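You operate a simulated robot arm through the tools that you are given. There is no shell and no other tool. Be economical: measure what you need, move in short steps, check, and stop when the job is done.

You run a simulated robot arm. Do the job below in one go: nothing can be reset, and whatever is moved stays where it is left.

Task
Test the tester's three batteries; put the low one in the orange tray.
Fine: number up; the other two stay in the tester; all other batteries stay where they are.
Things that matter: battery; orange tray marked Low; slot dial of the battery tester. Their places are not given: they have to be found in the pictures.

The check looks at the end state, three seconds after you hand in, the way a careful person would. Anything else that was tipped, shoved, dropped, spilled or broken makes it a failure.

Robot
A 7-joint arm with a two-finger parallel gripper, fixed in place. Base frame: the origin is at the foot of the arm, x ahead of it, y to its left, z up. Units: m, rad, N and s.
With the tool pointing down near the work surface it reaches from about 0.16 to 0.64 m from the base axis. Its first joint turns from -1.152 to 1.152 rad. Payload 1.57 kg.
The tool frame sits at the grasp point between the pads (the TCP): z along the fingers, y along the line on which they close. The tips reach 0.03 m beyond it. The gripper opens to 0.11 m. The fingers are 0.024 m wide and 0.012 m thick; the gripper's body (0.048 by 0.112 m) begins 0.078 m behind the TCP.
Orientation is that of the tool frame in the base frame, as [roll, pitch, yaw] about the fixed x, y, z axes, in that order (R = Rz(yaw) Ry(pitch) Rx(roll)). With the fingers straight down and closing along the base's y, the tool's x points along the base's -x, its y along +y and its z along -z.

Tools
- The arm moves only by the tool step_arm. Its argument "increments" is a list of rows, each an object of numbers (a shift or turn left out is 0, a gripper value left out holds the last): "dx", "dy", "dz": the shift along the base's x, y, z in units of 100 mm (1.0 is 100 mm); "ax", "ay", "az": the turn, a rotation vector about the base's x, y, z in units of 120 degrees (1.0 is 120 degrees); "gripper": the opening, from 0 (shut) to 1 (fully open). In form: [{"dx": .., "dy": .., "dz": .., "ax": .., "ay": .., "az": .., "gripper": ..}, ...]. A call has 1 to 8 rows; each row is the pose to reach, as a shift and turn from the pose commanded when the call began. A call with a number of a shift or a turn outside -1 to 1 is refused whole. A row lasts 0.2 s, in which the tool goes at most 0.05 m and 0.15 rad; a call with a longer step from one row to the next is refused whole, and so is a gripper value outside its range. Where a pose cannot be reached the arm comes as near as it can. A force on the tool above 40 N (or 10 N above the force at the start of the call, whichever is more), or a blocked arm, ends the call early, and 0.2 s more pass. Each finger travels about 0.108 m/s and halts on what it meets, pressing with about 28 N; the grip force reading is that of the motor and also rises with nothing between the fingers. The clock runs only during rows and for 0.2 s after the last one: add rows that repeat a pose to give the fingers time. The reply holds the time, the measured pose of the TCP, the force on the tool along the base axes, the opening and the grip force, in the units named above and with some noise, with the torque about the TCP (base axes, N m) and any sound that the robot's microphone picked up.
- Cameras (640 x 400 px; columns grow to the right, rows downward): "scene" is fixed at [0.1568, -0.3906, 1.3898]; the picture's right is [0.82, -0.57, 0.00], its down [-0.39, -0.56, -0.73] and it looks along [0.42, 0.60, -0.68] (base axes); focal length 374 px, centre (320, 200). "wrist" rides on the gripper at [0.07, 0.016, -0.141] in the tool frame; the picture's right is [-0.23, 0.97, 0.00], its down [-0.85, -0.20, -0.48] and it looks along [-0.47, -0.11, 0.88] (tool axes); focal length 222 px, centre (320, 200).
- get_image(camera): a new picture of that camera. No time passes.
- measure_at(camera, pixels): for up to 12 pixels [column, row] of the newest picture of that camera ("zoom" is the newest enlarged one), the place [x, y, z] in the base frame of the surface seen there, good to about 0.003 m. No time passes.
- inspect(camera, box): a new picture of the part [left, top, right, bottom] of that camera's present view, enlarged. No time passes.
- job_done(): hands the job in; it is judged then, once.

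Keep the steps short. Do not move on a guess: measure, check each grasp and each placing, and mend mistakes. In all there are 80 turns and 54 pictures (those below and enlarged ones count). Leave the gripper open and the arm clear of the work at the hand-in unless told otherwise, and finish with a single line.

The tools are called after ">>>" by a JSON object that holds its "fn" and its "kwargs". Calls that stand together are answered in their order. step_arm: Moves the arm, as the interface text tells. Its arguments: {"type":"object","properties":{"increments":{"type":"array","items":{"type":"object","properties":{"dx":{"type":"number"},"dy":{"type":"number"},"dz":{"type":"number"},"ax":{"type":"number"},"ay":{"type":"number"},"az":{"type":"number"},"gripper":{"type":"number"}}}}},"required":["increments"]} The other tools are called the same way: get_image (camera) takes a picture; measure_at (camera, pixels) gives the place of the surface under pixels of a picture; inspect (camera, box) takes an enlarged picture of a part of a camera's view; job_done () hands the job in.

At the start:

```text
t: 0.0
position: [0.2747, 0.2261, 1.0428]
tool_rot: [3.141, -0.001, 3.141]
wrist_force: [-0.1, 0.1, 0.7]
ft_torque: [-0.01, -0.04, 0.04]
opening: 0.11
gripper_force: 0.1
```

scene: 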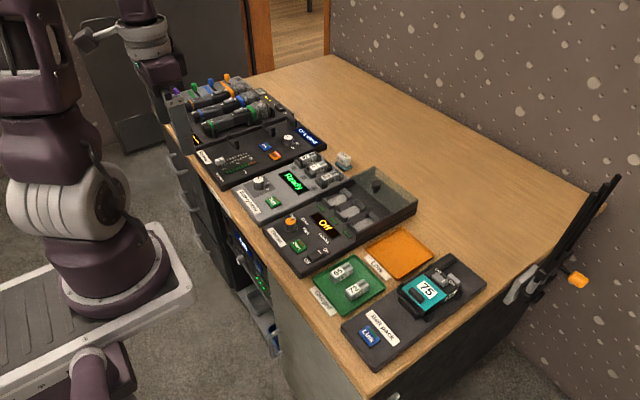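
wrist: 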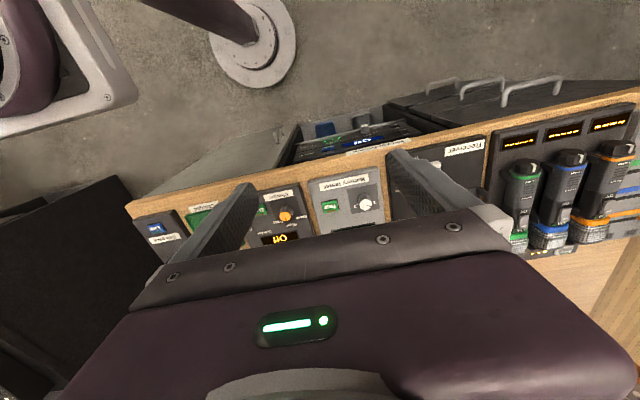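

I see a bench with a battery tester showing "Ready" near (290,185). I'll enlarge the relevant region first.

>>> {"fn": "inspect", "kwargs": {"camera": "scene", "box": [220, 130, 380, 230]}}

>>> {"fn": "inspect", "kwargs": {"camera": "scene", "box": [290, 210, 500, 342]}}

```text
4.00 times, centred on (300, 180) of scene
```

zoom: 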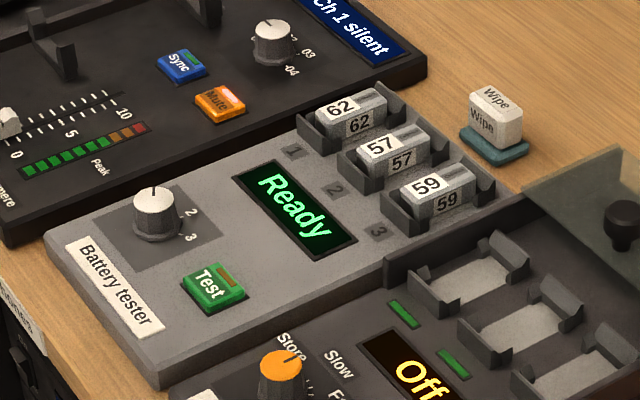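

```text
3.03 times, centred on (395, 276) of scene
```

zoom: 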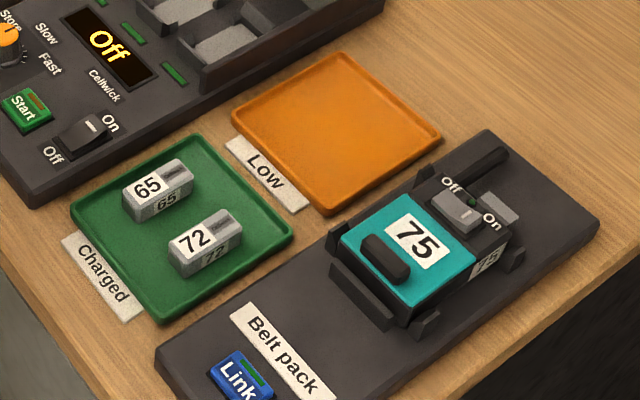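

I'll measure the tray in the newest zoom, and the tester's dial, test button, batteries and slots in the scene picture.

>>> {"fn": "measure_at", "kwargs": {"camera": "zoom", "pixels": [[336, 130], [236, 118], [338, 56], [438, 136], [326, 210], [430, 250]]}}

>>> {"fn": "inspect", "kwargs": {"camera": "scene", "box": [228, 140, 356, 220]}}

```text
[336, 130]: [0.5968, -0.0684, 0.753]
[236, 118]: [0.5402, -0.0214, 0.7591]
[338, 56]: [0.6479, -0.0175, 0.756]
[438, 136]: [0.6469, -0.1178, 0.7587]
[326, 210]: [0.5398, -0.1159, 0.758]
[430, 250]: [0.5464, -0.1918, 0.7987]
```

```text
5.00 times, centred on (292, 180) of scene
```

zoom: 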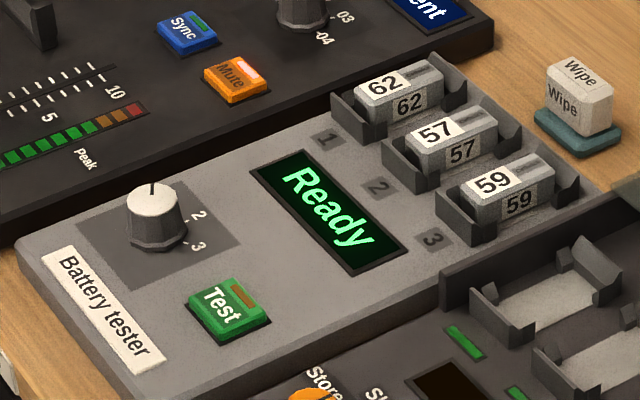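

Now measuring dial, button, batteries and slot features.

>>> {"fn": "measure_at", "kwargs": {"camera": "zoom", "pixels": [[152, 202], [152, 186], [158, 248], [200, 213], [197, 246], [228, 300], [120, 330], [400, 82], [455, 128], [510, 177], [460, 238], [330, 330]]}}

>>> {"fn": "measure_at", "kwargs": {"camera": "zoom", "pixels": [[463, 180], [500, 202], [550, 178], [520, 155], [405, 132], [445, 150], [495, 125], [465, 108], [450, 215], [563, 192], [505, 235], [475, 160]]}}

```text
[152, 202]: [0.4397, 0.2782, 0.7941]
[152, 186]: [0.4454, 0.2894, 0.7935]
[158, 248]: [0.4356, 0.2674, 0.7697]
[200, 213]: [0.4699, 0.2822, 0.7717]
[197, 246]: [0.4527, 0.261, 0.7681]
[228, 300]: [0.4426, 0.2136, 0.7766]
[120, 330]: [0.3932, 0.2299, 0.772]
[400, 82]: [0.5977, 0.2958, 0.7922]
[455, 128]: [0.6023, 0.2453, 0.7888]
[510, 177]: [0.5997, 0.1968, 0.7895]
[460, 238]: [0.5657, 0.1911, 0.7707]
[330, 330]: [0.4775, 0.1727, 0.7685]
```

```text
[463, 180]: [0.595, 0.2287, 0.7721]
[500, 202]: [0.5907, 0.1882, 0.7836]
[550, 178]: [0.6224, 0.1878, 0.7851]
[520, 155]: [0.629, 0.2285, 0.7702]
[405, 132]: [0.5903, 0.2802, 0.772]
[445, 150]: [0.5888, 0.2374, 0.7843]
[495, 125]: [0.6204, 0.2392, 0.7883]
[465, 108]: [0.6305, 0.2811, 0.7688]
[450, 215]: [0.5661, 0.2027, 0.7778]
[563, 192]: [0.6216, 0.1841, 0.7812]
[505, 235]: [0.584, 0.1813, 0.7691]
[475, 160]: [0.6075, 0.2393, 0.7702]
```

The dial is at about (0.439, 0.279) pointing at slot 1 (2 lies along +x, 3 to the -y side). The Test button is at (0.443, 0.214, 0.777). I'll move towards it with the gripper closing, staying high.

>>> {"fn": "step_arm", "kwargs": {"increments": [{"dx": 0.4, "gripper": 0}, {"dx": 0.8, "dz": -0.1}, {"dx": 1.0, "dz": -0.4}, {"dx": 1.0, "dz": -0.8}, {"dx": 1.0, "dz": -0.8}]}}

>>> {"fn": "get_image", "kwargs": {"camera": "wrist"}}

```text
t: 1.2
position: [0.3739, 0.226, 0.9638]
tool_rot: [3.141, -0.001, -3.141]
wrist_force: [-0.2, -0.2, 0.1]
ft_torque: [0.04, -0.02, 0.0]
opening: 0.0004
gripper_force: 21.0
```

```text
48 pictures are left
```

wrist: 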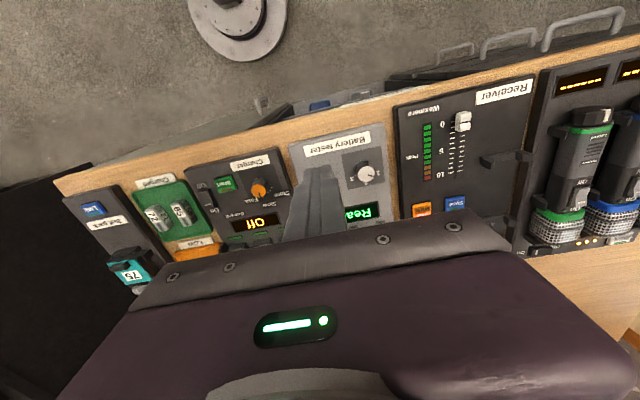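

The view is clear. Next I go above the button at (0.443, 0.214), with the tips about 30 mm above it.

>>> {"fn": "step_arm", "kwargs": {"increments": [{"dx": 0.35, "dy": -0.06, "dz": -0.3}, {"dx": 0.69, "dy": -0.12, "dz": -0.6}, {"dx": 0.69, "dy": -0.12, "dz": -0.9}, {"dx": 0.69, "dy": -0.12, "dz": -0.97}]}}

>>> {"fn": "get_image", "kwargs": {"camera": "wrist"}}

>>> {"fn": "inspect", "kwargs": {"camera": "scene", "box": [228, 140, 356, 220]}}

```text
t: 2.2
position: [0.4435, 0.2146, 0.8666]
tool_rot: [-3.14, -0.001, -3.141]
wrist_force: [-0.5, -0.3, 0.0]
ft_torque: [0.01, -0.01, -0.02]
opening: 0.0
gripper_force: 21.4
```

```text
47 pictures are left
```

wrist: 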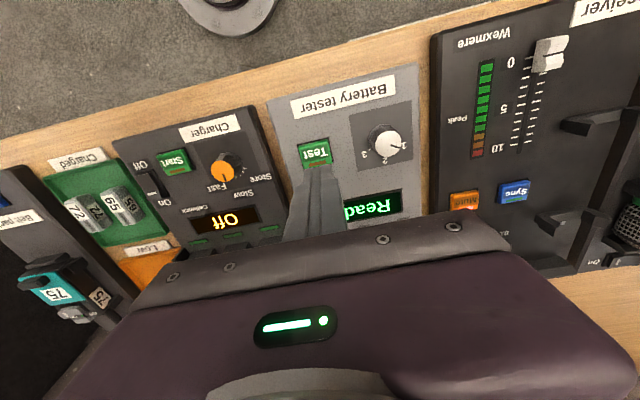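

```text
5.00 times, centred on (292, 180) of scene
```

zoom: 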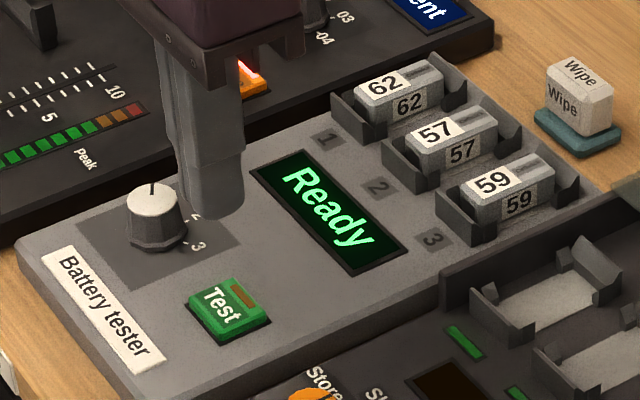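

Both views look sane. I'll check the button and dial positions from the wrist camera too.

>>> {"fn": "inspect", "kwargs": {"camera": "wrist", "box": [270, 80, 430, 180]}}

```text
4.00 times, centred on (350, 130) of wrist
```

zoom: 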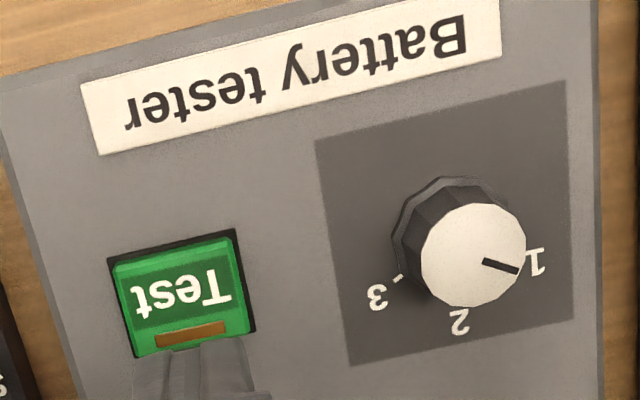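

>>> {"fn": "measure_at", "kwargs": {"camera": "zoom", "pixels": [[120, 270], [232, 245], [135, 345], [190, 290], [473, 255], [425, 255], [522, 250], [473, 206], [475, 303], [536, 264], [459, 322], [376, 296]]}}

>>> {"fn": "measure_at", "kwargs": {"camera": "zoom", "pixels": [[486, 262], [516, 271], [404, 230], [400, 276], [520, 265]]}}

```text
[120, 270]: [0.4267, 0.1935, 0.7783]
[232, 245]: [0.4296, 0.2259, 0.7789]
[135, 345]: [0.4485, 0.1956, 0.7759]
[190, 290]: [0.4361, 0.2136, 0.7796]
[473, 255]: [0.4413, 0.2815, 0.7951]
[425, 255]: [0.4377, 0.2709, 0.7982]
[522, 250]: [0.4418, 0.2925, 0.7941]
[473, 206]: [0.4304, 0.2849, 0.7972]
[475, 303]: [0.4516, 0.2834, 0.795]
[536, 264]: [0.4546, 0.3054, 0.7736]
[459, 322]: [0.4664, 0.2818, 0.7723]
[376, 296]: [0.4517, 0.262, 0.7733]
```

```text
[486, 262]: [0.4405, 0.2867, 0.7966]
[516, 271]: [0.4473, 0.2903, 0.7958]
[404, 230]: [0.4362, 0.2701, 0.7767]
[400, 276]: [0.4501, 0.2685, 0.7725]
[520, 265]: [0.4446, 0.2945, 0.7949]
```

Button centre is (0.438, 0.211), top 0.778. The knob centre is (0.441, 0.282), top radius 11 mm, dial at 1. I'll lower onto the button and press gently.

>>> {"fn": "step_arm", "kwargs": {"increments": [{"dx": -0.05, "dy": -0.03, "dz": -0.25}, {"dx": -0.05, "dy": -0.03, "dz": -0.48}, {"dx": -0.05, "dy": -0.03, "dz": -0.56}, {"dx": -0.05, "dy": -0.03, "dz": -0.59}, {"dx": -0.05, "dy": -0.03, "dz": -0.61}, {"dx": -0.05, "dy": -0.03, "dz": -0.63}]}}

>>> {"fn": "inspect", "kwargs": {"camera": "scene", "box": [228, 140, 356, 220]}}

```text
t: 3.6
position: [0.4376, 0.2104, 0.8032]
tool_rot: [3.141, 0.002, -3.141]
wrist_force: [-1.6, 0.1, 15.1]
ft_torque: [0.01, 0.03, 0.02]
opening: 0.0002
gripper_force: 21.6
heard: click
```

```text
5.00 times, centred on (292, 180) of scene
```

zoom: 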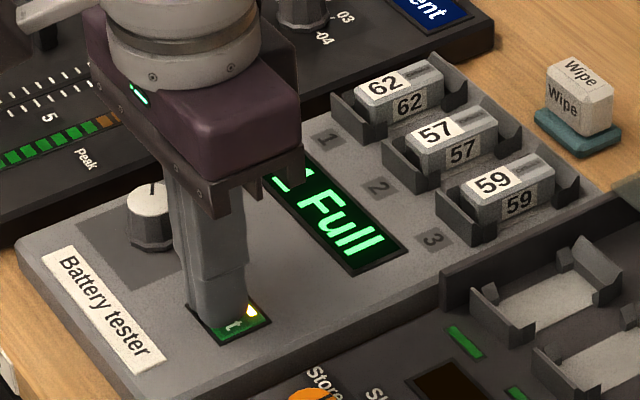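

Heard a click; the display reads "? Full". I'll rise and view the whole display.

>>> {"fn": "step_arm", "kwargs": {"increments": [{"dz": 0.15}, {"dz": 0.5}, {"dz": 0.65}]}}

>>> {"fn": "inspect", "kwargs": {"camera": "scene", "box": [228, 140, 356, 220]}}

```text
t: 4.4
position: [0.4374, 0.2112, 0.8677]
tool_rot: [-3.141, 0.001, -3.141]
wrist_force: [-0.4, 0.5, 0.6]
ft_torque: [0.02, -0.01, -0.01]
opening: 0.0002
gripper_force: 21.1
```

```text
5.00 times, centred on (292, 180) of scene
```

zoom: 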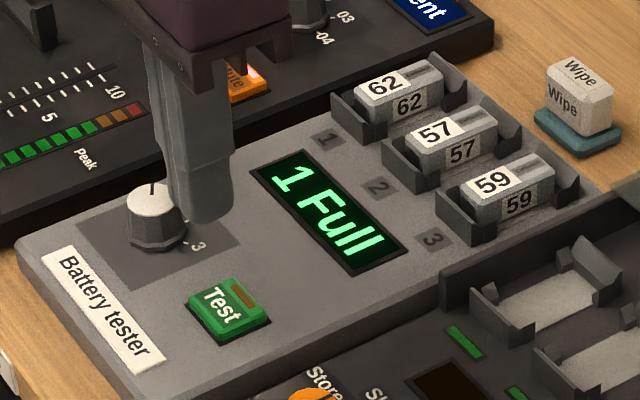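

Slot 1 reads Full. The three dial labels sit at +60°, 0° and -60°, so the knob turns -60° per step. I'll move above the knob with the gripper opened to about 50 mm.

>>> {"fn": "step_arm", "kwargs": {"increments": [{"dx": 0.035, "dy": 0.35, "gripper": 0.45}, {"dx": 0.035, "dy": 0.708}, {"dx": 0.035, "dy": 0.708}, {"dx": 0.035, "dy": 0.708, "dz": -0.2}]}}

>>> {"fn": "get_image", "kwargs": {"camera": "wrist"}}

>>> {"fn": "inspect", "kwargs": {"camera": "scene", "box": [228, 140, 356, 220]}}

```text
t: 5.4
position: [0.4408, 0.2813, 0.8473]
tool_rot: [3.141, 0.0, 3.14]
wrist_force: [-0.8, 0.0, 0.5]
ft_torque: [0.02, 0.01, -0.03]
opening: 0.0494
gripper_force: 0.2
```

```text
42 pictures are left
```

wrist: 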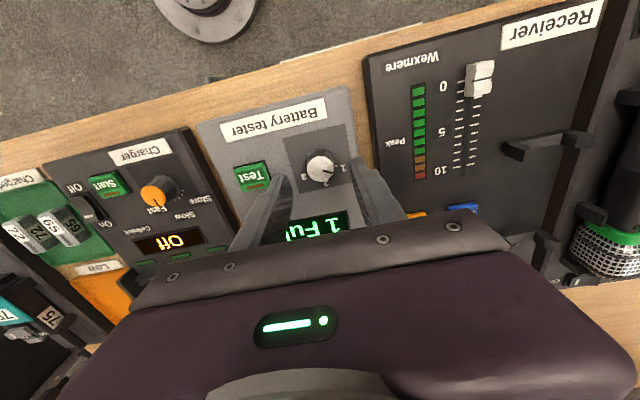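

```text
5.00 times, centred on (292, 180) of scene
```

zoom: 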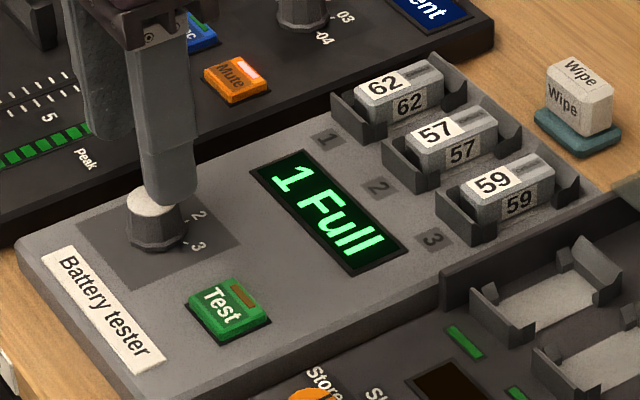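

The fingers straddle the knob symmetrically. I'll lower to tips at 0.779, then close slowly.

>>> {"fn": "step_arm", "kwargs": {"increments": [{"dz": -0.2}, {"dz": -0.33}, {"dz": -0.385}, {"dz": -0.385, "gripper": 0.25}, {"dz": -0.385, "gripper": 0.1}, {"dz": -0.385, "gripper": 0.1}]}}

```text
t: 6.8
position: [0.4408, 0.2814, 0.8095]
tool_rot: [-3.14, 0.002, 3.139]
wrist_force: [0.8, -2.2, -1.2]
ft_torque: [-0.08, -0.16, -0.03]
opening: 0.0267
gripper_force: 37.3
```

The knob is gripped (opening 27 mm). Now turning it -60° about z.

>>> {"fn": "step_arm", "kwargs": {"increments": [{"az": -0.0714}, {"az": -0.1428}, {"az": -0.2142}, {"az": -0.2857}, {"az": -0.3571}, {"az": -0.4285}, {"az": -0.5}, {"az": -0.5}]}}

>>> {"fn": "inspect", "kwargs": {"camera": "scene", "box": [228, 140, 356, 220]}}

```text
t: 8.6
position: [0.441, 0.2832, 0.809]
tool_rot: [3.139, 0.0, 2.092]
wrist_force: [2.4, 13.4, -3.0]
ft_torque: [0.55, -0.02, 0.02]
opening: 0.0268
gripper_force: 37.7
```

```text
5.00 times, centred on (292, 180) of scene
```

zoom: 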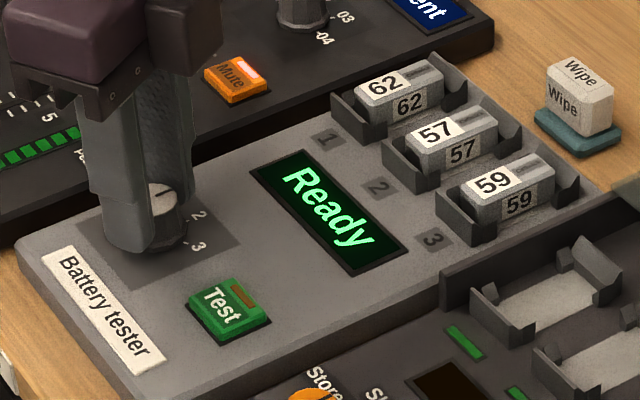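

The display is back to "Ready" and the pointer is turned toward 2. I'll release and rise.

>>> {"fn": "step_arm", "kwargs": {"increments": [{"gripper": 0.4}, {"gripper": 0.45}, {"gripper": 0.45, "dz": 0.2}, {"dz": 0.55}]}}

>>> {"fn": "inspect", "kwargs": {"camera": "scene", "box": [228, 140, 356, 220]}}

```text
t: 9.6
position: [0.4399, 0.2827, 0.8646]
tool_rot: [-3.14, 0.0, 2.092]
wrist_force: [0.3, 0.0, -0.6]
ft_torque: [0.01, 0.07, 0.03]
opening: 0.0496
gripper_force: 0.1
```

```text
5.00 times, centred on (292, 180) of scene
```

zoom: 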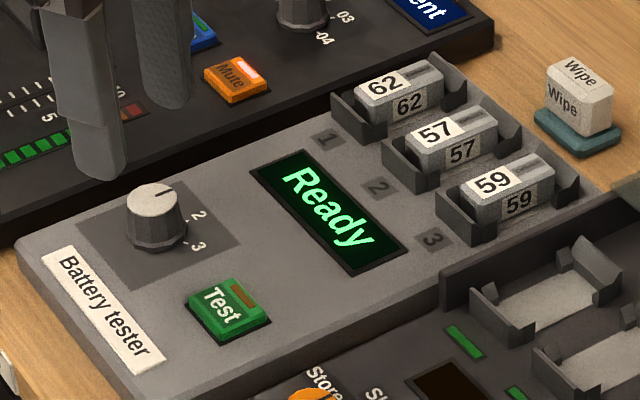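

The dial points along +x, at 2. I'll move over the button, close the gripper and rotate back.

>>> {"fn": "step_arm", "kwargs": {"increments": [{"dy": -0.2, "az": 0.0714, "gripper": 0}, {"dy": -0.4, "az": 0.1428}, {"dx": -0.025, "dy": -0.71, "az": 0.2142}, {"dx": -0.025, "dy": -0.71, "az": 0.2857}, {"dx": -0.025, "dy": -0.71, "az": 0.3571}, {"dx": -0.025, "dy": -0.71, "az": 0.4285}, {"dx": -0.025, "dy": -0.71, "az": 0.5}]}}

```text
t: 11.2
position: [0.4375, 0.2113, 0.8642]
tool_rot: [3.141, 0.001, -3.139]
wrist_force: [-0.4, -0.2, 1.0]
ft_torque: [0.0, -0.02, 0.03]
opening: 0.0
gripper_force: 21.1
```

Over the button with tips at 0.834; pressing to the same depth as before (TCP 0.803), then rising.

>>> {"fn": "step_arm", "kwargs": {"increments": [{"dz": -0.3}, {"dz": -0.52}, {"dz": -0.57}, {"dz": -0.61}, {"dz": -0.61}, {"dz": -0.3}, {"dz": 0.04}]}}

>>> {"fn": "inspect", "kwargs": {"camera": "scene", "box": [228, 140, 356, 220]}}

```text
t: 12.8
position: [0.4388, 0.2114, 0.867]
tool_rot: [-3.14, 0.001, -3.141]
wrist_force: [0.0, 0.0, -0.2]
ft_torque: [-0.03, 0.01, -0.02]
opening: 0.0
gripper_force: 21.5
heard: click
```

```text
5.00 times, centred on (292, 180) of scene
```

zoom: 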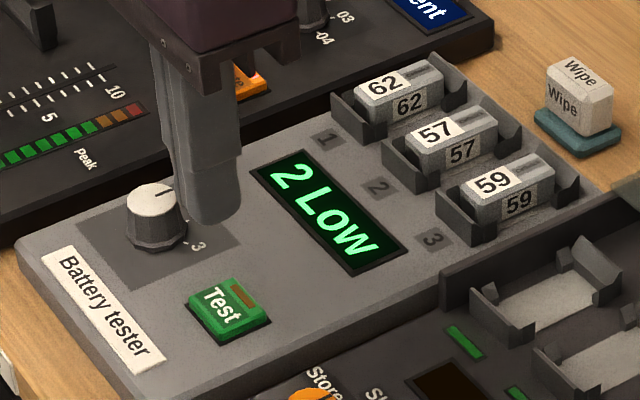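

Slot 2 reads Low. All three are to be tested, so I go back to the knob for slot 3.

>>> {"fn": "step_arm", "kwargs": {"increments": [{"dx": 0.03, "dy": 0.35, "gripper": 0.45}, {"dx": 0.03, "dy": 0.708}, {"dx": 0.03, "dy": 0.708, "dz": -0.2}, {"dx": 0.03, "dy": 0.708, "dz": -0.45}, {"dx": 0.03, "dy": 0.708, "dz": -0.58}, {"dx": 0.03, "dy": 0.708, "dz": -0.58, "gripper": 0.25}, {"dx": 0.03, "dy": 0.708, "dz": -0.58, "gripper": 0.1}, {"dx": 0.03, "dy": 0.708, "dz": -0.58, "gripper": 0.1}]}}

```text
t: 14.6
position: [0.4434, 0.2808, 0.8097]
tool_rot: [-3.14, 0.0, -3.14]
wrist_force: [2.0, -0.7, -1.2]
ft_torque: [0.01, -0.1, -0.03]
opening: 0.0268
gripper_force: 37.5
```

Knob gripped (27 mm). Turning another -60°.

>>> {"fn": "step_arm", "kwargs": {"increments": [{"az": -0.0714}, {"az": -0.1428}, {"az": -0.2142}, {"az": -0.2857}, {"az": -0.3571}, {"az": -0.4285}, {"az": -0.5}, {"az": -0.5}]}}

>>> {"fn": "step_arm", "kwargs": {"increments": [{"gripper": 0.4}, {"gripper": 0.45}, {"gripper": 0.45, "dz": 0.2}, {"dz": 0.55}]}}

>>> {"fn": "inspect", "kwargs": {"camera": "scene", "box": [228, 140, 356, 220]}}

```text
t: 16.4
position: [0.4414, 0.2813, 0.8096]
tool_rot: [-3.141, 0.001, 2.093]
wrist_force: [7.5, -6.6, -9.5]
ft_torque: [-0.53, -0.39, 0.18]
opening: 0.0265
gripper_force: 37.6
```

```text
t: 17.4
position: [0.4421, 0.2838, 0.864]
tool_rot: [3.141, 0.001, 2.093]
wrist_force: [-0.1, 0.4, 0.1]
ft_torque: [0.0, -0.03, -0.04]
opening: 0.0492
gripper_force: 0.1
```

```text
5.00 times, centred on (292, 180) of scene
```

zoom: 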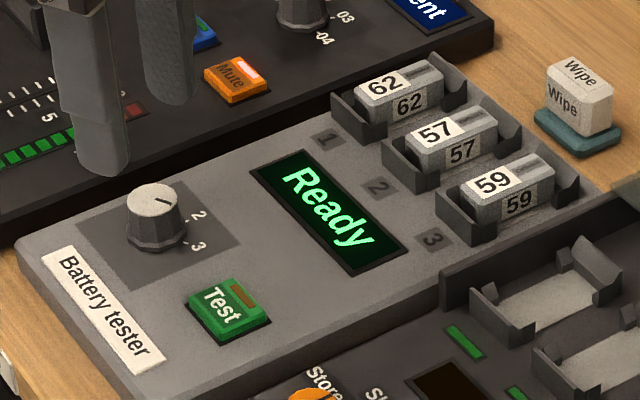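

The pointer now aims at 3. Returning over the button, then pressing.

>>> {"fn": "step_arm", "kwargs": {"increments": [{"dy": -0.2, "az": 0.0714, "gripper": 0}, {"dy": -0.4, "az": 0.1428}, {"dx": -0.04, "dy": -0.72, "az": 0.2142}, {"dx": -0.04, "dy": -0.72, "az": 0.2857}, {"dx": -0.04, "dy": -0.72, "az": 0.3571}, {"dx": -0.04, "dy": -0.72, "az": 0.4285}, {"dx": -0.04, "dy": -0.72, "az": 0.5}]}}

>>> {"fn": "step_arm", "kwargs": {"increments": [{"dz": -0.3}, {"dz": -0.52}, {"dz": -0.57}, {"dz": -0.61}, {"dz": -0.61}, {"dz": -0.3}, {"dz": 0.04}]}}

>>> {"fn": "inspect", "kwargs": {"camera": "scene", "box": [228, 140, 356, 220]}}

```text
t: 19.0
position: [0.4366, 0.2091, 0.8638]
tool_rot: [3.14, 0.0, -3.139]
wrist_force: [-0.9, 0.6, -0.2]
ft_torque: [-0.01, -0.02, 0.0]
opening: 0.0
gripper_force: 21.5
```

```text
t: 20.6
position: [0.437, 0.2112, 0.869]
tool_rot: [3.142, 0.0, -3.141]
wrist_force: [-0.9, 0.8, -0.5]
ft_torque: [0.01, 0.0, 0.0]
opening: 0.0
gripper_force: 21.3
heard: click
```

```text
5.00 times, centred on (292, 180) of scene
```

zoom: 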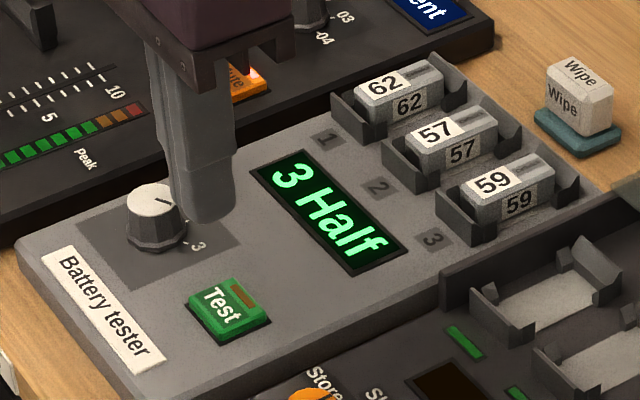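

Slot 3 reads Half. So 57 in slot 2 is the low one. I'll enlarge the slots for accurate measurement.

>>> {"fn": "inspect", "kwargs": {"camera": "scene", "box": [288, 146, 352, 186]}}

```text
10.00 times, centred on (320, 166) of scene
```

zoom: 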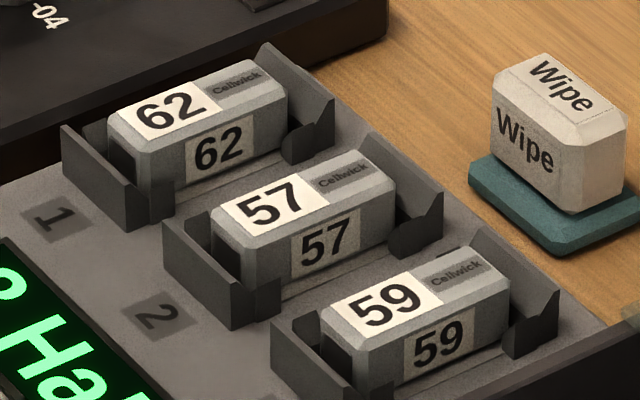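

>>> {"fn": "measure_at", "kwargs": {"camera": "zoom", "pixels": [[215, 212], [350, 155], [250, 232], [390, 182], [325, 240], [235, 285], [170, 225], [265, 302], [415, 235], [435, 200], [365, 145], [305, 192]]}}

>>> {"fn": "measure_at", "kwargs": {"camera": "zoom", "pixels": [[330, 310], [495, 275], [360, 335], [325, 310], [455, 252], [245, 155], [200, 115], [220, 148], [280, 92], [200, 215], [285, 150], [340, 282]]}}

```text
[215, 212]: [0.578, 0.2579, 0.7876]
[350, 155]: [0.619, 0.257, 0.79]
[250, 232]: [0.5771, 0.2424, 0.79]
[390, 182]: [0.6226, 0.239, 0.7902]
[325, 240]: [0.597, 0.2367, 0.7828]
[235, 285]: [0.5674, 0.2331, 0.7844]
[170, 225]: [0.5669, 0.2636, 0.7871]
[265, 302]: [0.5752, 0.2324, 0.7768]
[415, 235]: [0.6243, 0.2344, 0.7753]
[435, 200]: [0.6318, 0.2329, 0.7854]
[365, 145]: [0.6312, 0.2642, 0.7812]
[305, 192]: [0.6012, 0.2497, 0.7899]
```

```text
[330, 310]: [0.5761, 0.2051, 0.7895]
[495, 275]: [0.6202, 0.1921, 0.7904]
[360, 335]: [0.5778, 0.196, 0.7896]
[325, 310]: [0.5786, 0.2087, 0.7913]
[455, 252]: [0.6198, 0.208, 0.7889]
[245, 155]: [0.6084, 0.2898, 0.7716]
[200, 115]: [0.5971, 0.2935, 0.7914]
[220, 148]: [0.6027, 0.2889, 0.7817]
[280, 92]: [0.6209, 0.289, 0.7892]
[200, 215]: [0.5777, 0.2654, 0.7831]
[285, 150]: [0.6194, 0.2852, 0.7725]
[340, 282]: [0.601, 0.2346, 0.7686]
```

Battery 57: centre (0.600, 0.249), about 48 mm long in x and 25 mm wide, top at 0.790, with 26 mm gaps to its neighbours. I'll approach above it with a 39 mm opening.

>>> {"fn": "step_arm", "kwargs": {"increments": [{"dx": 0.4, "dy": 0.15, "gripper": 0.36}, {"dx": 0.8, "dy": 0.38}, {"dx": 1.0, "dy": 0.38}]}}

>>> {"fn": "step_arm", "kwargs": {"increments": [{"dx": 0.35}, {"dx": 0.62}, {"dx": 0.62}]}}

>>> {"fn": "inspect", "kwargs": {"camera": "scene", "box": [256, 120, 384, 200]}}

>>> {"fn": "get_image", "kwargs": {"camera": "wrist"}}

```text
t: 21.4
position: [0.5392, 0.2489, 0.8695]
tool_rot: [-3.141, -0.001, 3.14]
wrist_force: [0.7, 0.5, 0.3]
ft_torque: [0.02, -0.01, 0.01]
opening: 0.0397
gripper_force: 0.1
```

```text
t: 22.2
position: [0.6003, 0.248, 0.8682]
tool_rot: [-3.14, 0.0, 3.14]
wrist_force: [-0.6, -0.2, 0.2]
ft_torque: [0.01, 0.03, 0.0]
opening: 0.0398
gripper_force: 0.1
```

```text
5.00 times, centred on (320, 160) of scene
```

zoom: 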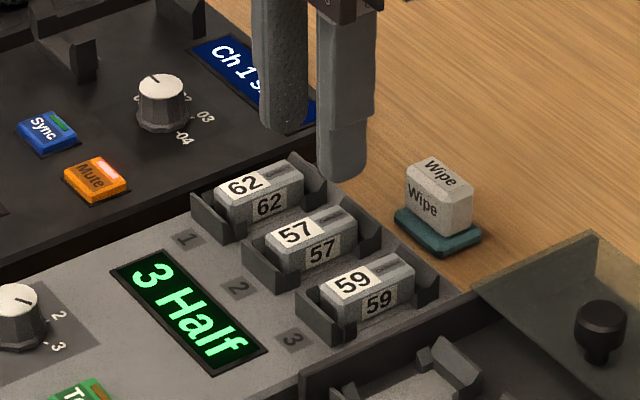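

```text
33 pictures are left
```

wrist: 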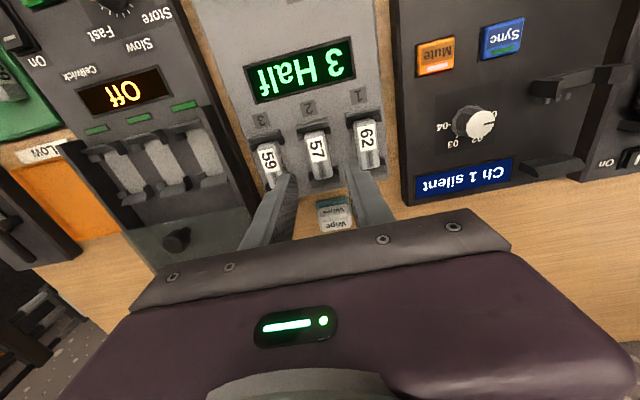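

Reach is fine. I'll check the battery sides from the wrist view before descending.

>>> {"fn": "inspect", "kwargs": {"camera": "wrist", "box": [240, 100, 400, 200]}}

```text
4.00 times, centred on (320, 150) of wrist
```

zoom: 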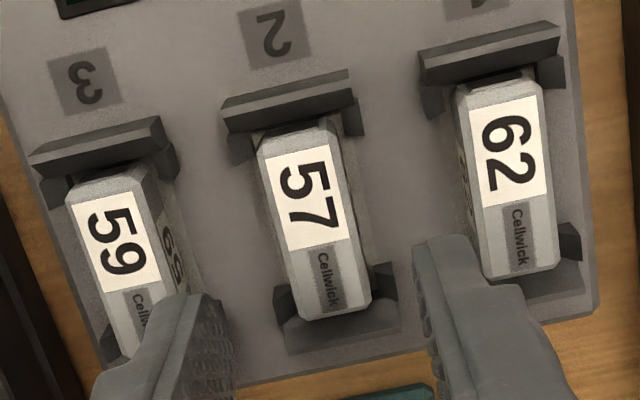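

>>> {"fn": "measure_at", "kwargs": {"camera": "zoom", "pixels": [[264, 180], [348, 170], [280, 230], [360, 220], [292, 128], [330, 310], [352, 195], [160, 190], [470, 180], [315, 220]]}}

```text
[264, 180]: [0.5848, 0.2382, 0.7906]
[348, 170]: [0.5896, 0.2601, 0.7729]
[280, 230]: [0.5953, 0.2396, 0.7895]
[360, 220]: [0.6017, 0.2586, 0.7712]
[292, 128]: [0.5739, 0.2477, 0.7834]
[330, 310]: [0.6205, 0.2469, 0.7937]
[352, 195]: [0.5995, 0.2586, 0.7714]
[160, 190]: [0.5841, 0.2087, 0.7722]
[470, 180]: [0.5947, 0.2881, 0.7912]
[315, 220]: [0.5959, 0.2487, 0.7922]
```

Centre y ≈ 0.2478, matching the tool. Descending to tips at 0.776, then closing slowly.

>>> {"fn": "step_arm", "kwargs": {"increments": [{"dz": -0.25}, {"dz": -0.45}, {"dz": -0.55}, {"dz": -0.62}, {"dz": -0.62, "gripper": 0.28}, {"dz": -0.62, "gripper": 0.2}, {"dz": -0.62, "gripper": 0.1}, {"dz": -0.62, "gripper": 0.1}]}}

>>> {"fn": "inspect", "kwargs": {"camera": "scene", "box": [256, 120, 384, 200]}}

```text
t: 24.0
position: [0.6006, 0.2465, 0.8075]
tool_rot: [3.141, 0.001, 3.141]
wrist_force: [0.9, -0.3, -0.4]
ft_torque: [-0.02, -0.01, 0.0]
opening: 0.019
gripper_force: 28.2
```

```text
5.00 times, centred on (320, 160) of scene
```

zoom: 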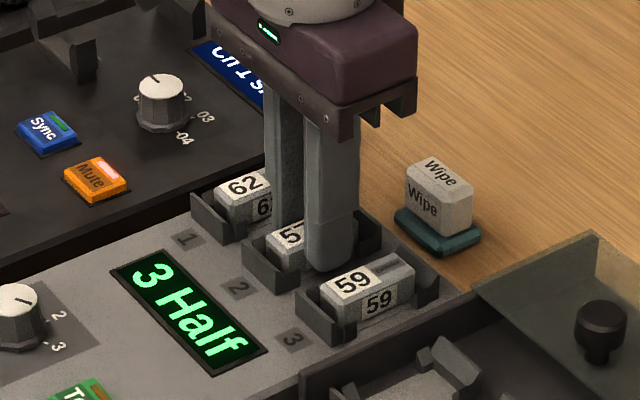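

The grip closed on the battery at 19 mm. Lifting straight up slowly.

>>> {"fn": "step_arm", "kwargs": {"increments": [{"dz": 0.05}, {"dz": 0.15}, {"dz": 0.3}, {"dz": 0.5}, {"dz": 0.75}, {"dz": 0.9}]}}

>>> {"fn": "get_image", "kwargs": {"camera": "scene"}}

>>> {"fn": "inspect", "kwargs": {"camera": "scene", "box": [256, 100, 416, 200]}}

```text
t: 25.4
position: [0.5992, 0.2478, 0.8965]
tool_rot: [3.14, -0.001, 3.14]
wrist_force: [-1.9, -0.3, 0.6]
ft_torque: [0.02, -0.01, 0.01]
opening: 0.011
gripper_force: 0.0
```

```text
30 pictures are left
```

scene: 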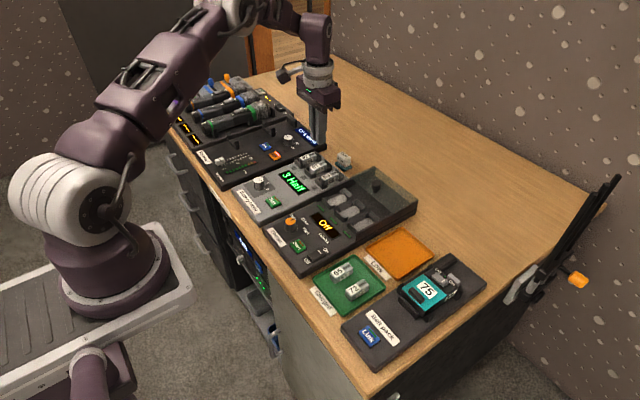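

```text
4.00 times, centred on (336, 150) of scene
```

zoom: 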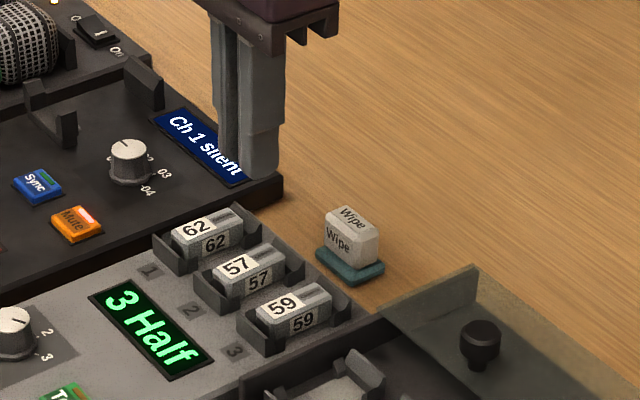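

The battery stayed in its slot: the fingers slipped off it. I'll look closely at it before retrying with a deeper grip and full squeeze.

>>> {"fn": "inspect", "kwargs": {"camera": "scene", "box": [288, 146, 352, 186]}}

>>> {"fn": "inspect", "kwargs": {"camera": "wrist", "box": [240, 100, 400, 200]}}

```text
10.00 times, centred on (320, 166) of scene
```

zoom: 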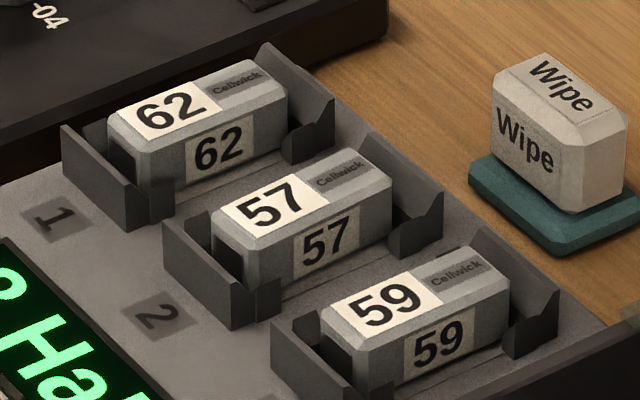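

```text
4.00 times, centred on (320, 150) of wrist
```

zoom: 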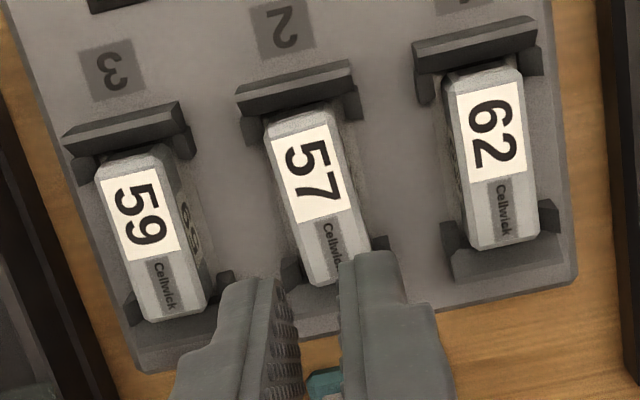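

The battery is still seated properly. Reopening and going back down ~5 mm deeper, then squeezing fully. First down to just above.

>>> {"fn": "step_arm", "kwargs": {"increments": [{"gripper": 0.36}, {"gripper": 0.36, "dz": -0.3}, {"dz": -0.6}, {"dz": -0.8}, {"dz": -0.88}, {"dz": -0.92}, {"dz": -0.945}]}}

```text
t: 27.0
position: [0.5999, 0.2475, 0.8034]
tool_rot: [-3.14, 0.0, 3.141]
wrist_force: [-0.9, 0.1, 1.0]
ft_torque: [-0.03, 0.05, -0.01]
opening: 0.0398
gripper_force: 0.0
```

Tips at 0.773, no contact force. Closing fully.

>>> {"fn": "step_arm", "kwargs": {"increments": [{"gripper": 0.25}, {"gripper": 0.15}, {"gripper": 0}, {"gripper": 0}, {"gripper": 0}]}}

>>> {"fn": "step_arm", "kwargs": {"increments": [{"dz": 0.02}, {"dz": 0.04}, {"dz": 0.06}, {"dz": 0.08}]}}

>>> {"fn": "inspect", "kwargs": {"camera": "scene", "box": [288, 146, 352, 186]}}

```text
t: 28.2
position: [0.5989, 0.2482, 0.8026]
tool_rot: [-3.141, 0.001, -3.141]
wrist_force: [1.6, -0.8, 3.9]
ft_torque: [-0.04, -0.02, 0.0]
opening: 0.019
gripper_force: 27.9
```

```text
t: 29.2
position: [0.5994, 0.2463, 0.8103]
tool_rot: [-3.14, 0.001, 3.141]
wrist_force: [-0.2, 0.4, -1.7]
ft_torque: [0.01, 0.02, 0.0]
opening: 0.019
gripper_force: 28.4
```

```text
10.00 times, centred on (320, 166) of scene
```

zoom: 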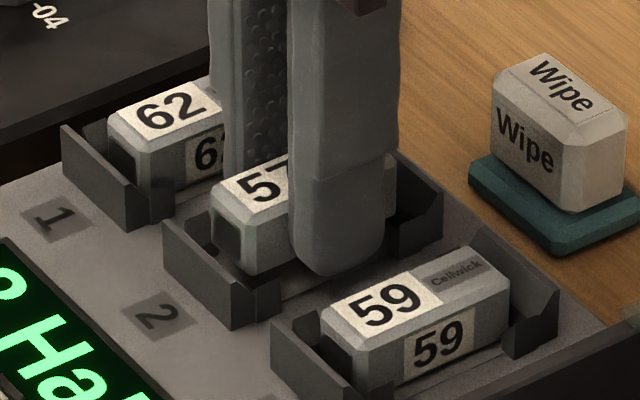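

Now the battery is rising with the fingers (top corner moved from row 208 to 185). Continuing slowly.

>>> {"fn": "step_arm", "kwargs": {"increments": [{"dz": 0.04}, {"dz": 0.1}, {"dz": 0.18}, {"dz": 0.3}, {"dz": 0.5}, {"dz": 0.7}, {"dz": 0.9}]}}

>>> {"fn": "inspect", "kwargs": {"camera": "scene", "box": [256, 80, 416, 180]}}

>>> {"fn": "get_image", "kwargs": {"camera": "wrist"}}

```text
t: 30.8
position: [0.5994, 0.2478, 0.9021]
tool_rot: [-3.141, 0.0, -3.141]
wrist_force: [-0.7, -0.2, -0.2]
ft_torque: [-0.02, -0.01, -0.03]
opening: 0.0189
gripper_force: 28.0
```

```text
4.00 times, centred on (336, 130) of scene
```

zoom: 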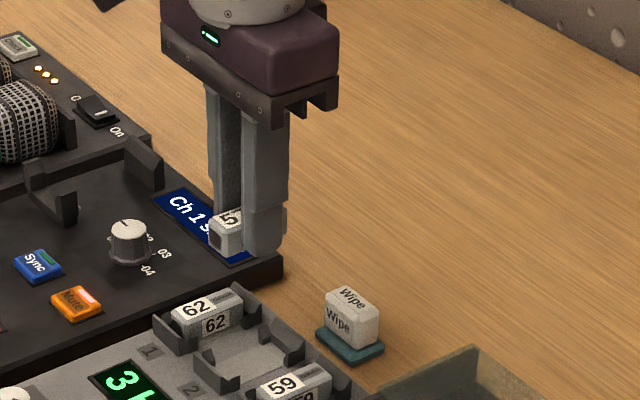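

```text
24 pictures are left
```

wrist: 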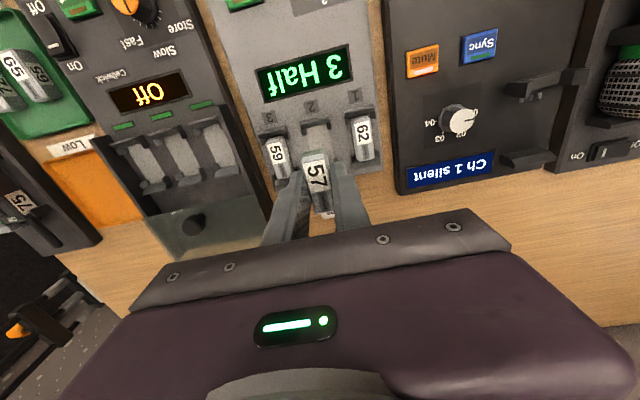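

Battery 57 is held level, number up; the slot is empty. I'll measure the height of the charger's lid and knob lying on the route to the tray.

>>> {"fn": "measure_at", "kwargs": {"camera": "scene", "pixels": [[376, 183], [372, 167], [416, 203], [400, 255], [430, 285], [455, 280], [440, 265], [385, 242]]}}

```text
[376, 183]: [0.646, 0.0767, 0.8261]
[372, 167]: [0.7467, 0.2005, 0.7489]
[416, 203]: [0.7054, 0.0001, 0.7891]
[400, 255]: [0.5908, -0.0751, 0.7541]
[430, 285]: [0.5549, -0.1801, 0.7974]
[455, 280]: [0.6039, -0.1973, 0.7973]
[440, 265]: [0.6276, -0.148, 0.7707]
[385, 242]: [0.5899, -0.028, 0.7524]
```

The tallest obstacle is 0.826; the battery's bottom is at 0.869. Moving along -y toward the tray centre (0.594, -0.067).

>>> {"fn": "step_arm", "kwargs": {"increments": [{"dy": -0.2, "dz": 0.1}, {"dy": -0.5, "dz": 0.1}, {"dy": -0.8, "dz": 0.1}, {"dy": -1.0, "dz": 0.1}]}}

>>> {"fn": "step_arm", "kwargs": {"increments": [{"dy": -0.3}, {"dy": -0.65}, {"dy": -1.0}]}}

>>> {"fn": "step_arm", "kwargs": {"increments": [{"dy": -0.3}, {"dy": -0.65}, {"dy": -1.0}, {"dx": -0.05, "dy": -1.0}]}}

>>> {"fn": "inspect", "kwargs": {"camera": "scene", "box": [320, 180, 480, 280]}}

```text
t: 31.8
position: [0.5995, 0.1476, 0.9096]
tool_rot: [-3.142, 0.0, 3.141]
wrist_force: [0.3, -0.4, -0.4]
ft_torque: [0.0, -0.04, 0.0]
opening: 0.0191
gripper_force: 27.8
```

```text
t: 32.6
position: [0.5984, 0.0494, 0.9107]
tool_rot: [-3.141, -0.001, -3.141]
wrist_force: [-0.3, -0.3, -0.2]
ft_torque: [-0.01, -0.02, -0.01]
opening: 0.0189
gripper_force: 27.7
```

```text
t: 33.6
position: [0.5952, -0.0519, 0.909]
tool_rot: [-3.141, 0.001, -3.14]
wrist_force: [-0.3, 0.0, 0.1]
ft_torque: [0.01, -0.04, 0.0]
opening: 0.0191
gripper_force: 27.7
```

```text
4.00 times, centred on (400, 230) of scene
```

zoom: 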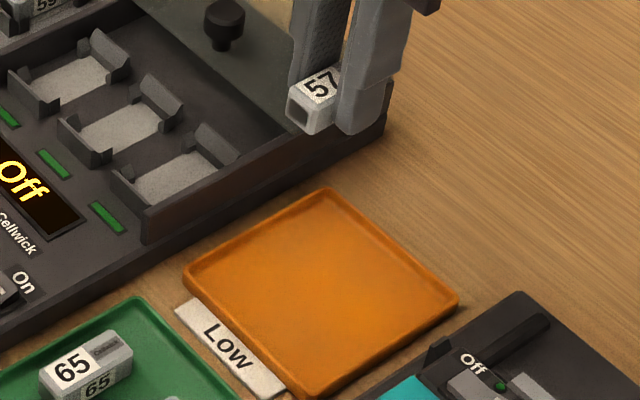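

Still held. Shifting over the tray centre and lowering to ~25 mm above the floor.

>>> {"fn": "step_arm", "kwargs": {"increments": [{"dy": -0.15}, {"dy": -0.15, "dz": -0.35}, {"dy": -0.15, "dz": -0.7}, {"dy": -0.15, "dz": -0.95}]}}

>>> {"fn": "inspect", "kwargs": {"camera": "scene", "box": [320, 180, 480, 280]}}

```text
t: 34.6
position: [0.5942, -0.0654, 0.8136]
tool_rot: [3.141, 0.001, -3.141]
wrist_force: [0.4, -0.5, -1.2]
ft_torque: [0.01, 0.0, 0.0]
opening: 0.0188
gripper_force: 28.5
```

```text
4.00 times, centred on (400, 230) of scene
```

zoom: 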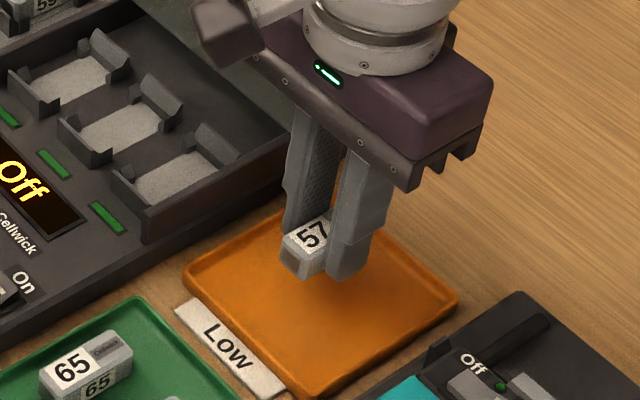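

Centred over the tray. Lowering the last ~28 mm gently, watching the force.

>>> {"fn": "step_arm", "kwargs": {"increments": [{"dz": -0.12}, {"dz": -0.2}, {"dz": -0.24}, {"dz": -0.26}, {"dz": -0.275}]}}

```text
t: 35.8
position: [0.5944, -0.0689, 0.7892]
tool_rot: [-3.14, 0.002, -3.141]
wrist_force: [0.1, -0.7, -0.3]
ft_torque: [-0.02, 0.02, -0.02]
opening: 0.0189
gripper_force: 27.6
```

No contact yet. A little lower in 1 mm steps.

>>> {"fn": "step_arm", "kwargs": {"increments": [{"dz": -0.01}, {"dz": -0.02}, {"dz": -0.03}, {"dz": -0.03}]}}

>>> {"fn": "inspect", "kwargs": {"camera": "scene", "box": [352, 210, 448, 270]}}

```text
t: 36.8
position: [0.5948, -0.0673, 0.784]
tool_rot: [3.141, 0.001, -3.14]
wrist_force: [-0.1, 0.5, 0.2]
ft_torque: [-0.02, 0.02, -0.01]
opening: 0.0189
gripper_force: 27.9
```

```text
6.67 times, centred on (400, 240) of scene
```

zoom: 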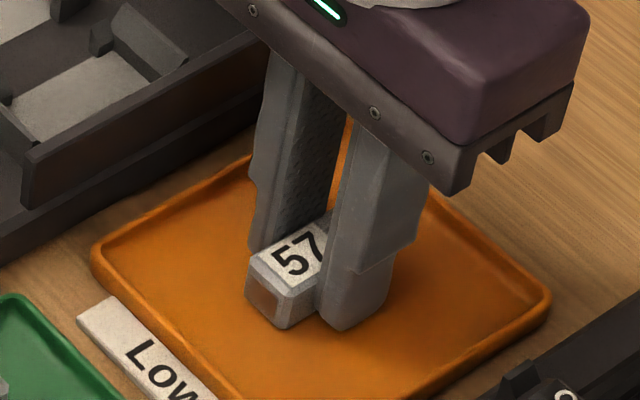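

Very near the floor; going down by small steps until force shows.

>>> {"fn": "step_arm", "kwargs": {"increments": [{"dz": -0.01}, {"dz": -0.01}]}}

>>> {"fn": "step_arm", "kwargs": {"increments": [{"dz": -0.01}, {"dz": -0.01}]}}

```text
t: 37.4
position: [0.5946, -0.0686, 0.784]
tool_rot: [3.14, 0.002, -3.141]
wrist_force: [-0.4, 0.4, -0.3]
ft_torque: [0.02, -0.03, 0.01]
opening: 0.019
gripper_force: 28.5
```

```text
t: 38.0
position: [0.5952, -0.0679, 0.7832]
tool_rot: [-3.141, -0.002, -3.141]
wrist_force: [-5.9, 1.9, 20.1]
ft_torque: [0.11, 0.3, 0.02]
opening: 0.019
gripper_force: 27.7
```

Contact: 20 N upward. I'll back off a millimetre's worth of press and open gradually to about 40 mm.

>>> {"fn": "step_arm", "kwargs": {"increments": [{"dz": 0.008}, {"dz": 0.008, "gripper": 0.2}, {"dz": 0.008, "gripper": 0.28}, {"dz": 0.008, "gripper": 0.36}, {"dz": 0.008, "gripper": 0.36}]}}

>>> {"fn": "step_arm", "kwargs": {"increments": [{"dz": 0.15}, {"dz": 0.4}, {"dz": 0.7}, {"dz": 1.0}]}}

>>> {"fn": "inspect", "kwargs": {"camera": "scene", "box": [320, 200, 480, 300]}}

```text
t: 39.2
position: [0.595, -0.0681, 0.7843]
tool_rot: [3.139, 0.001, 3.141]
wrist_force: [2.9, 3.6, 9.2]
ft_torque: [-0.05, 0.02, -0.01]
opening: 0.0366
gripper_force: 0.0
```

```text
t: 40.2
position: [0.5954, -0.0675, 0.8826]
tool_rot: [-3.141, -0.001, 3.139]
wrist_force: [0.2, 0.1, -0.3]
ft_torque: [-0.04, -0.02, 0.0]
opening: 0.0394
gripper_force: 0.0
```

```text
4.00 times, centred on (400, 250) of scene
```

zoom: 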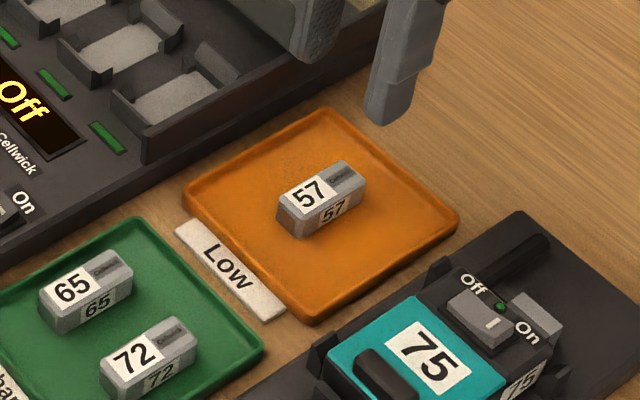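

Battery 57 lies flat in the orange tray, number up. Raising the arm clear and checking the whole scene.

>>> {"fn": "step_arm", "kwargs": {"increments": [{"dz": 0.4, "gripper": 1}, {"dz": 0.8, "dx": -0.3}, {"dz": 1.0, "dx": -0.7}, {"dz": 1.0, "dx": -1.0}]}}

>>> {"fn": "get_image", "kwargs": {"camera": "scene"}}

>>> {"fn": "inspect", "kwargs": {"camera": "scene", "box": [228, 130, 388, 230]}}

```text
t: 41.2
position: [0.4955, -0.0653, 0.9843]
tool_rot: [3.141, -0.002, 3.141]
wrist_force: [-0.3, 0.5, 0.3]
ft_torque: [0.0, -0.03, 0.0]
opening: 0.11
gripper_force: 0.1
```

```text
19 pictures are left
```

scene: 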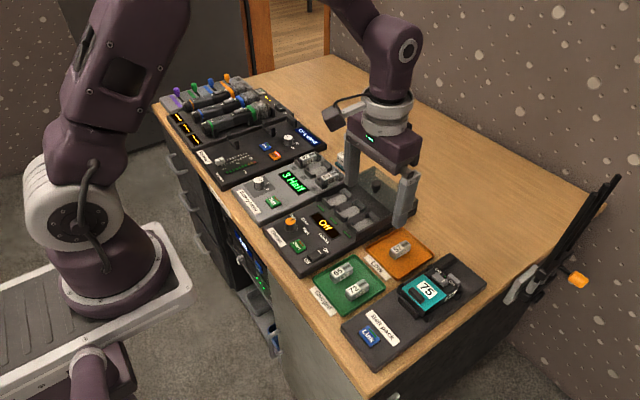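

```text
4.00 times, centred on (308, 180) of scene
```

zoom: 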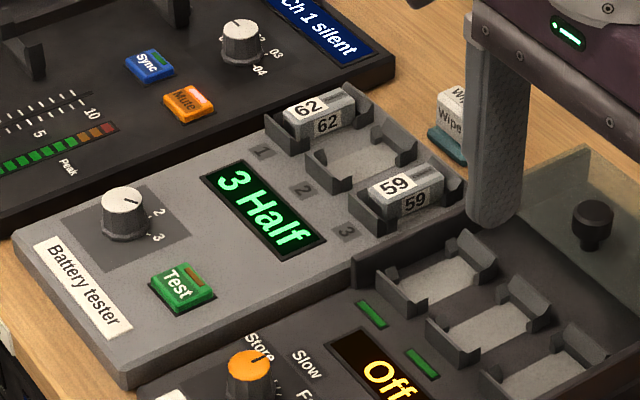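

All is in order: 62 and 59 are still in the tester, 57 is in the Low tray, and nothing else has moved. Handing in.

>>> {"fn": "job_done", "kwargs": {}}

```text
The job is handed in.
```

I tested all three batteries (slot 1, no. 62: Full; slot 2, no. 57: Low; slot 3, no. 59: Half) and put 57 number up in the orange Low tray, with 62 and 59 still in the tester.
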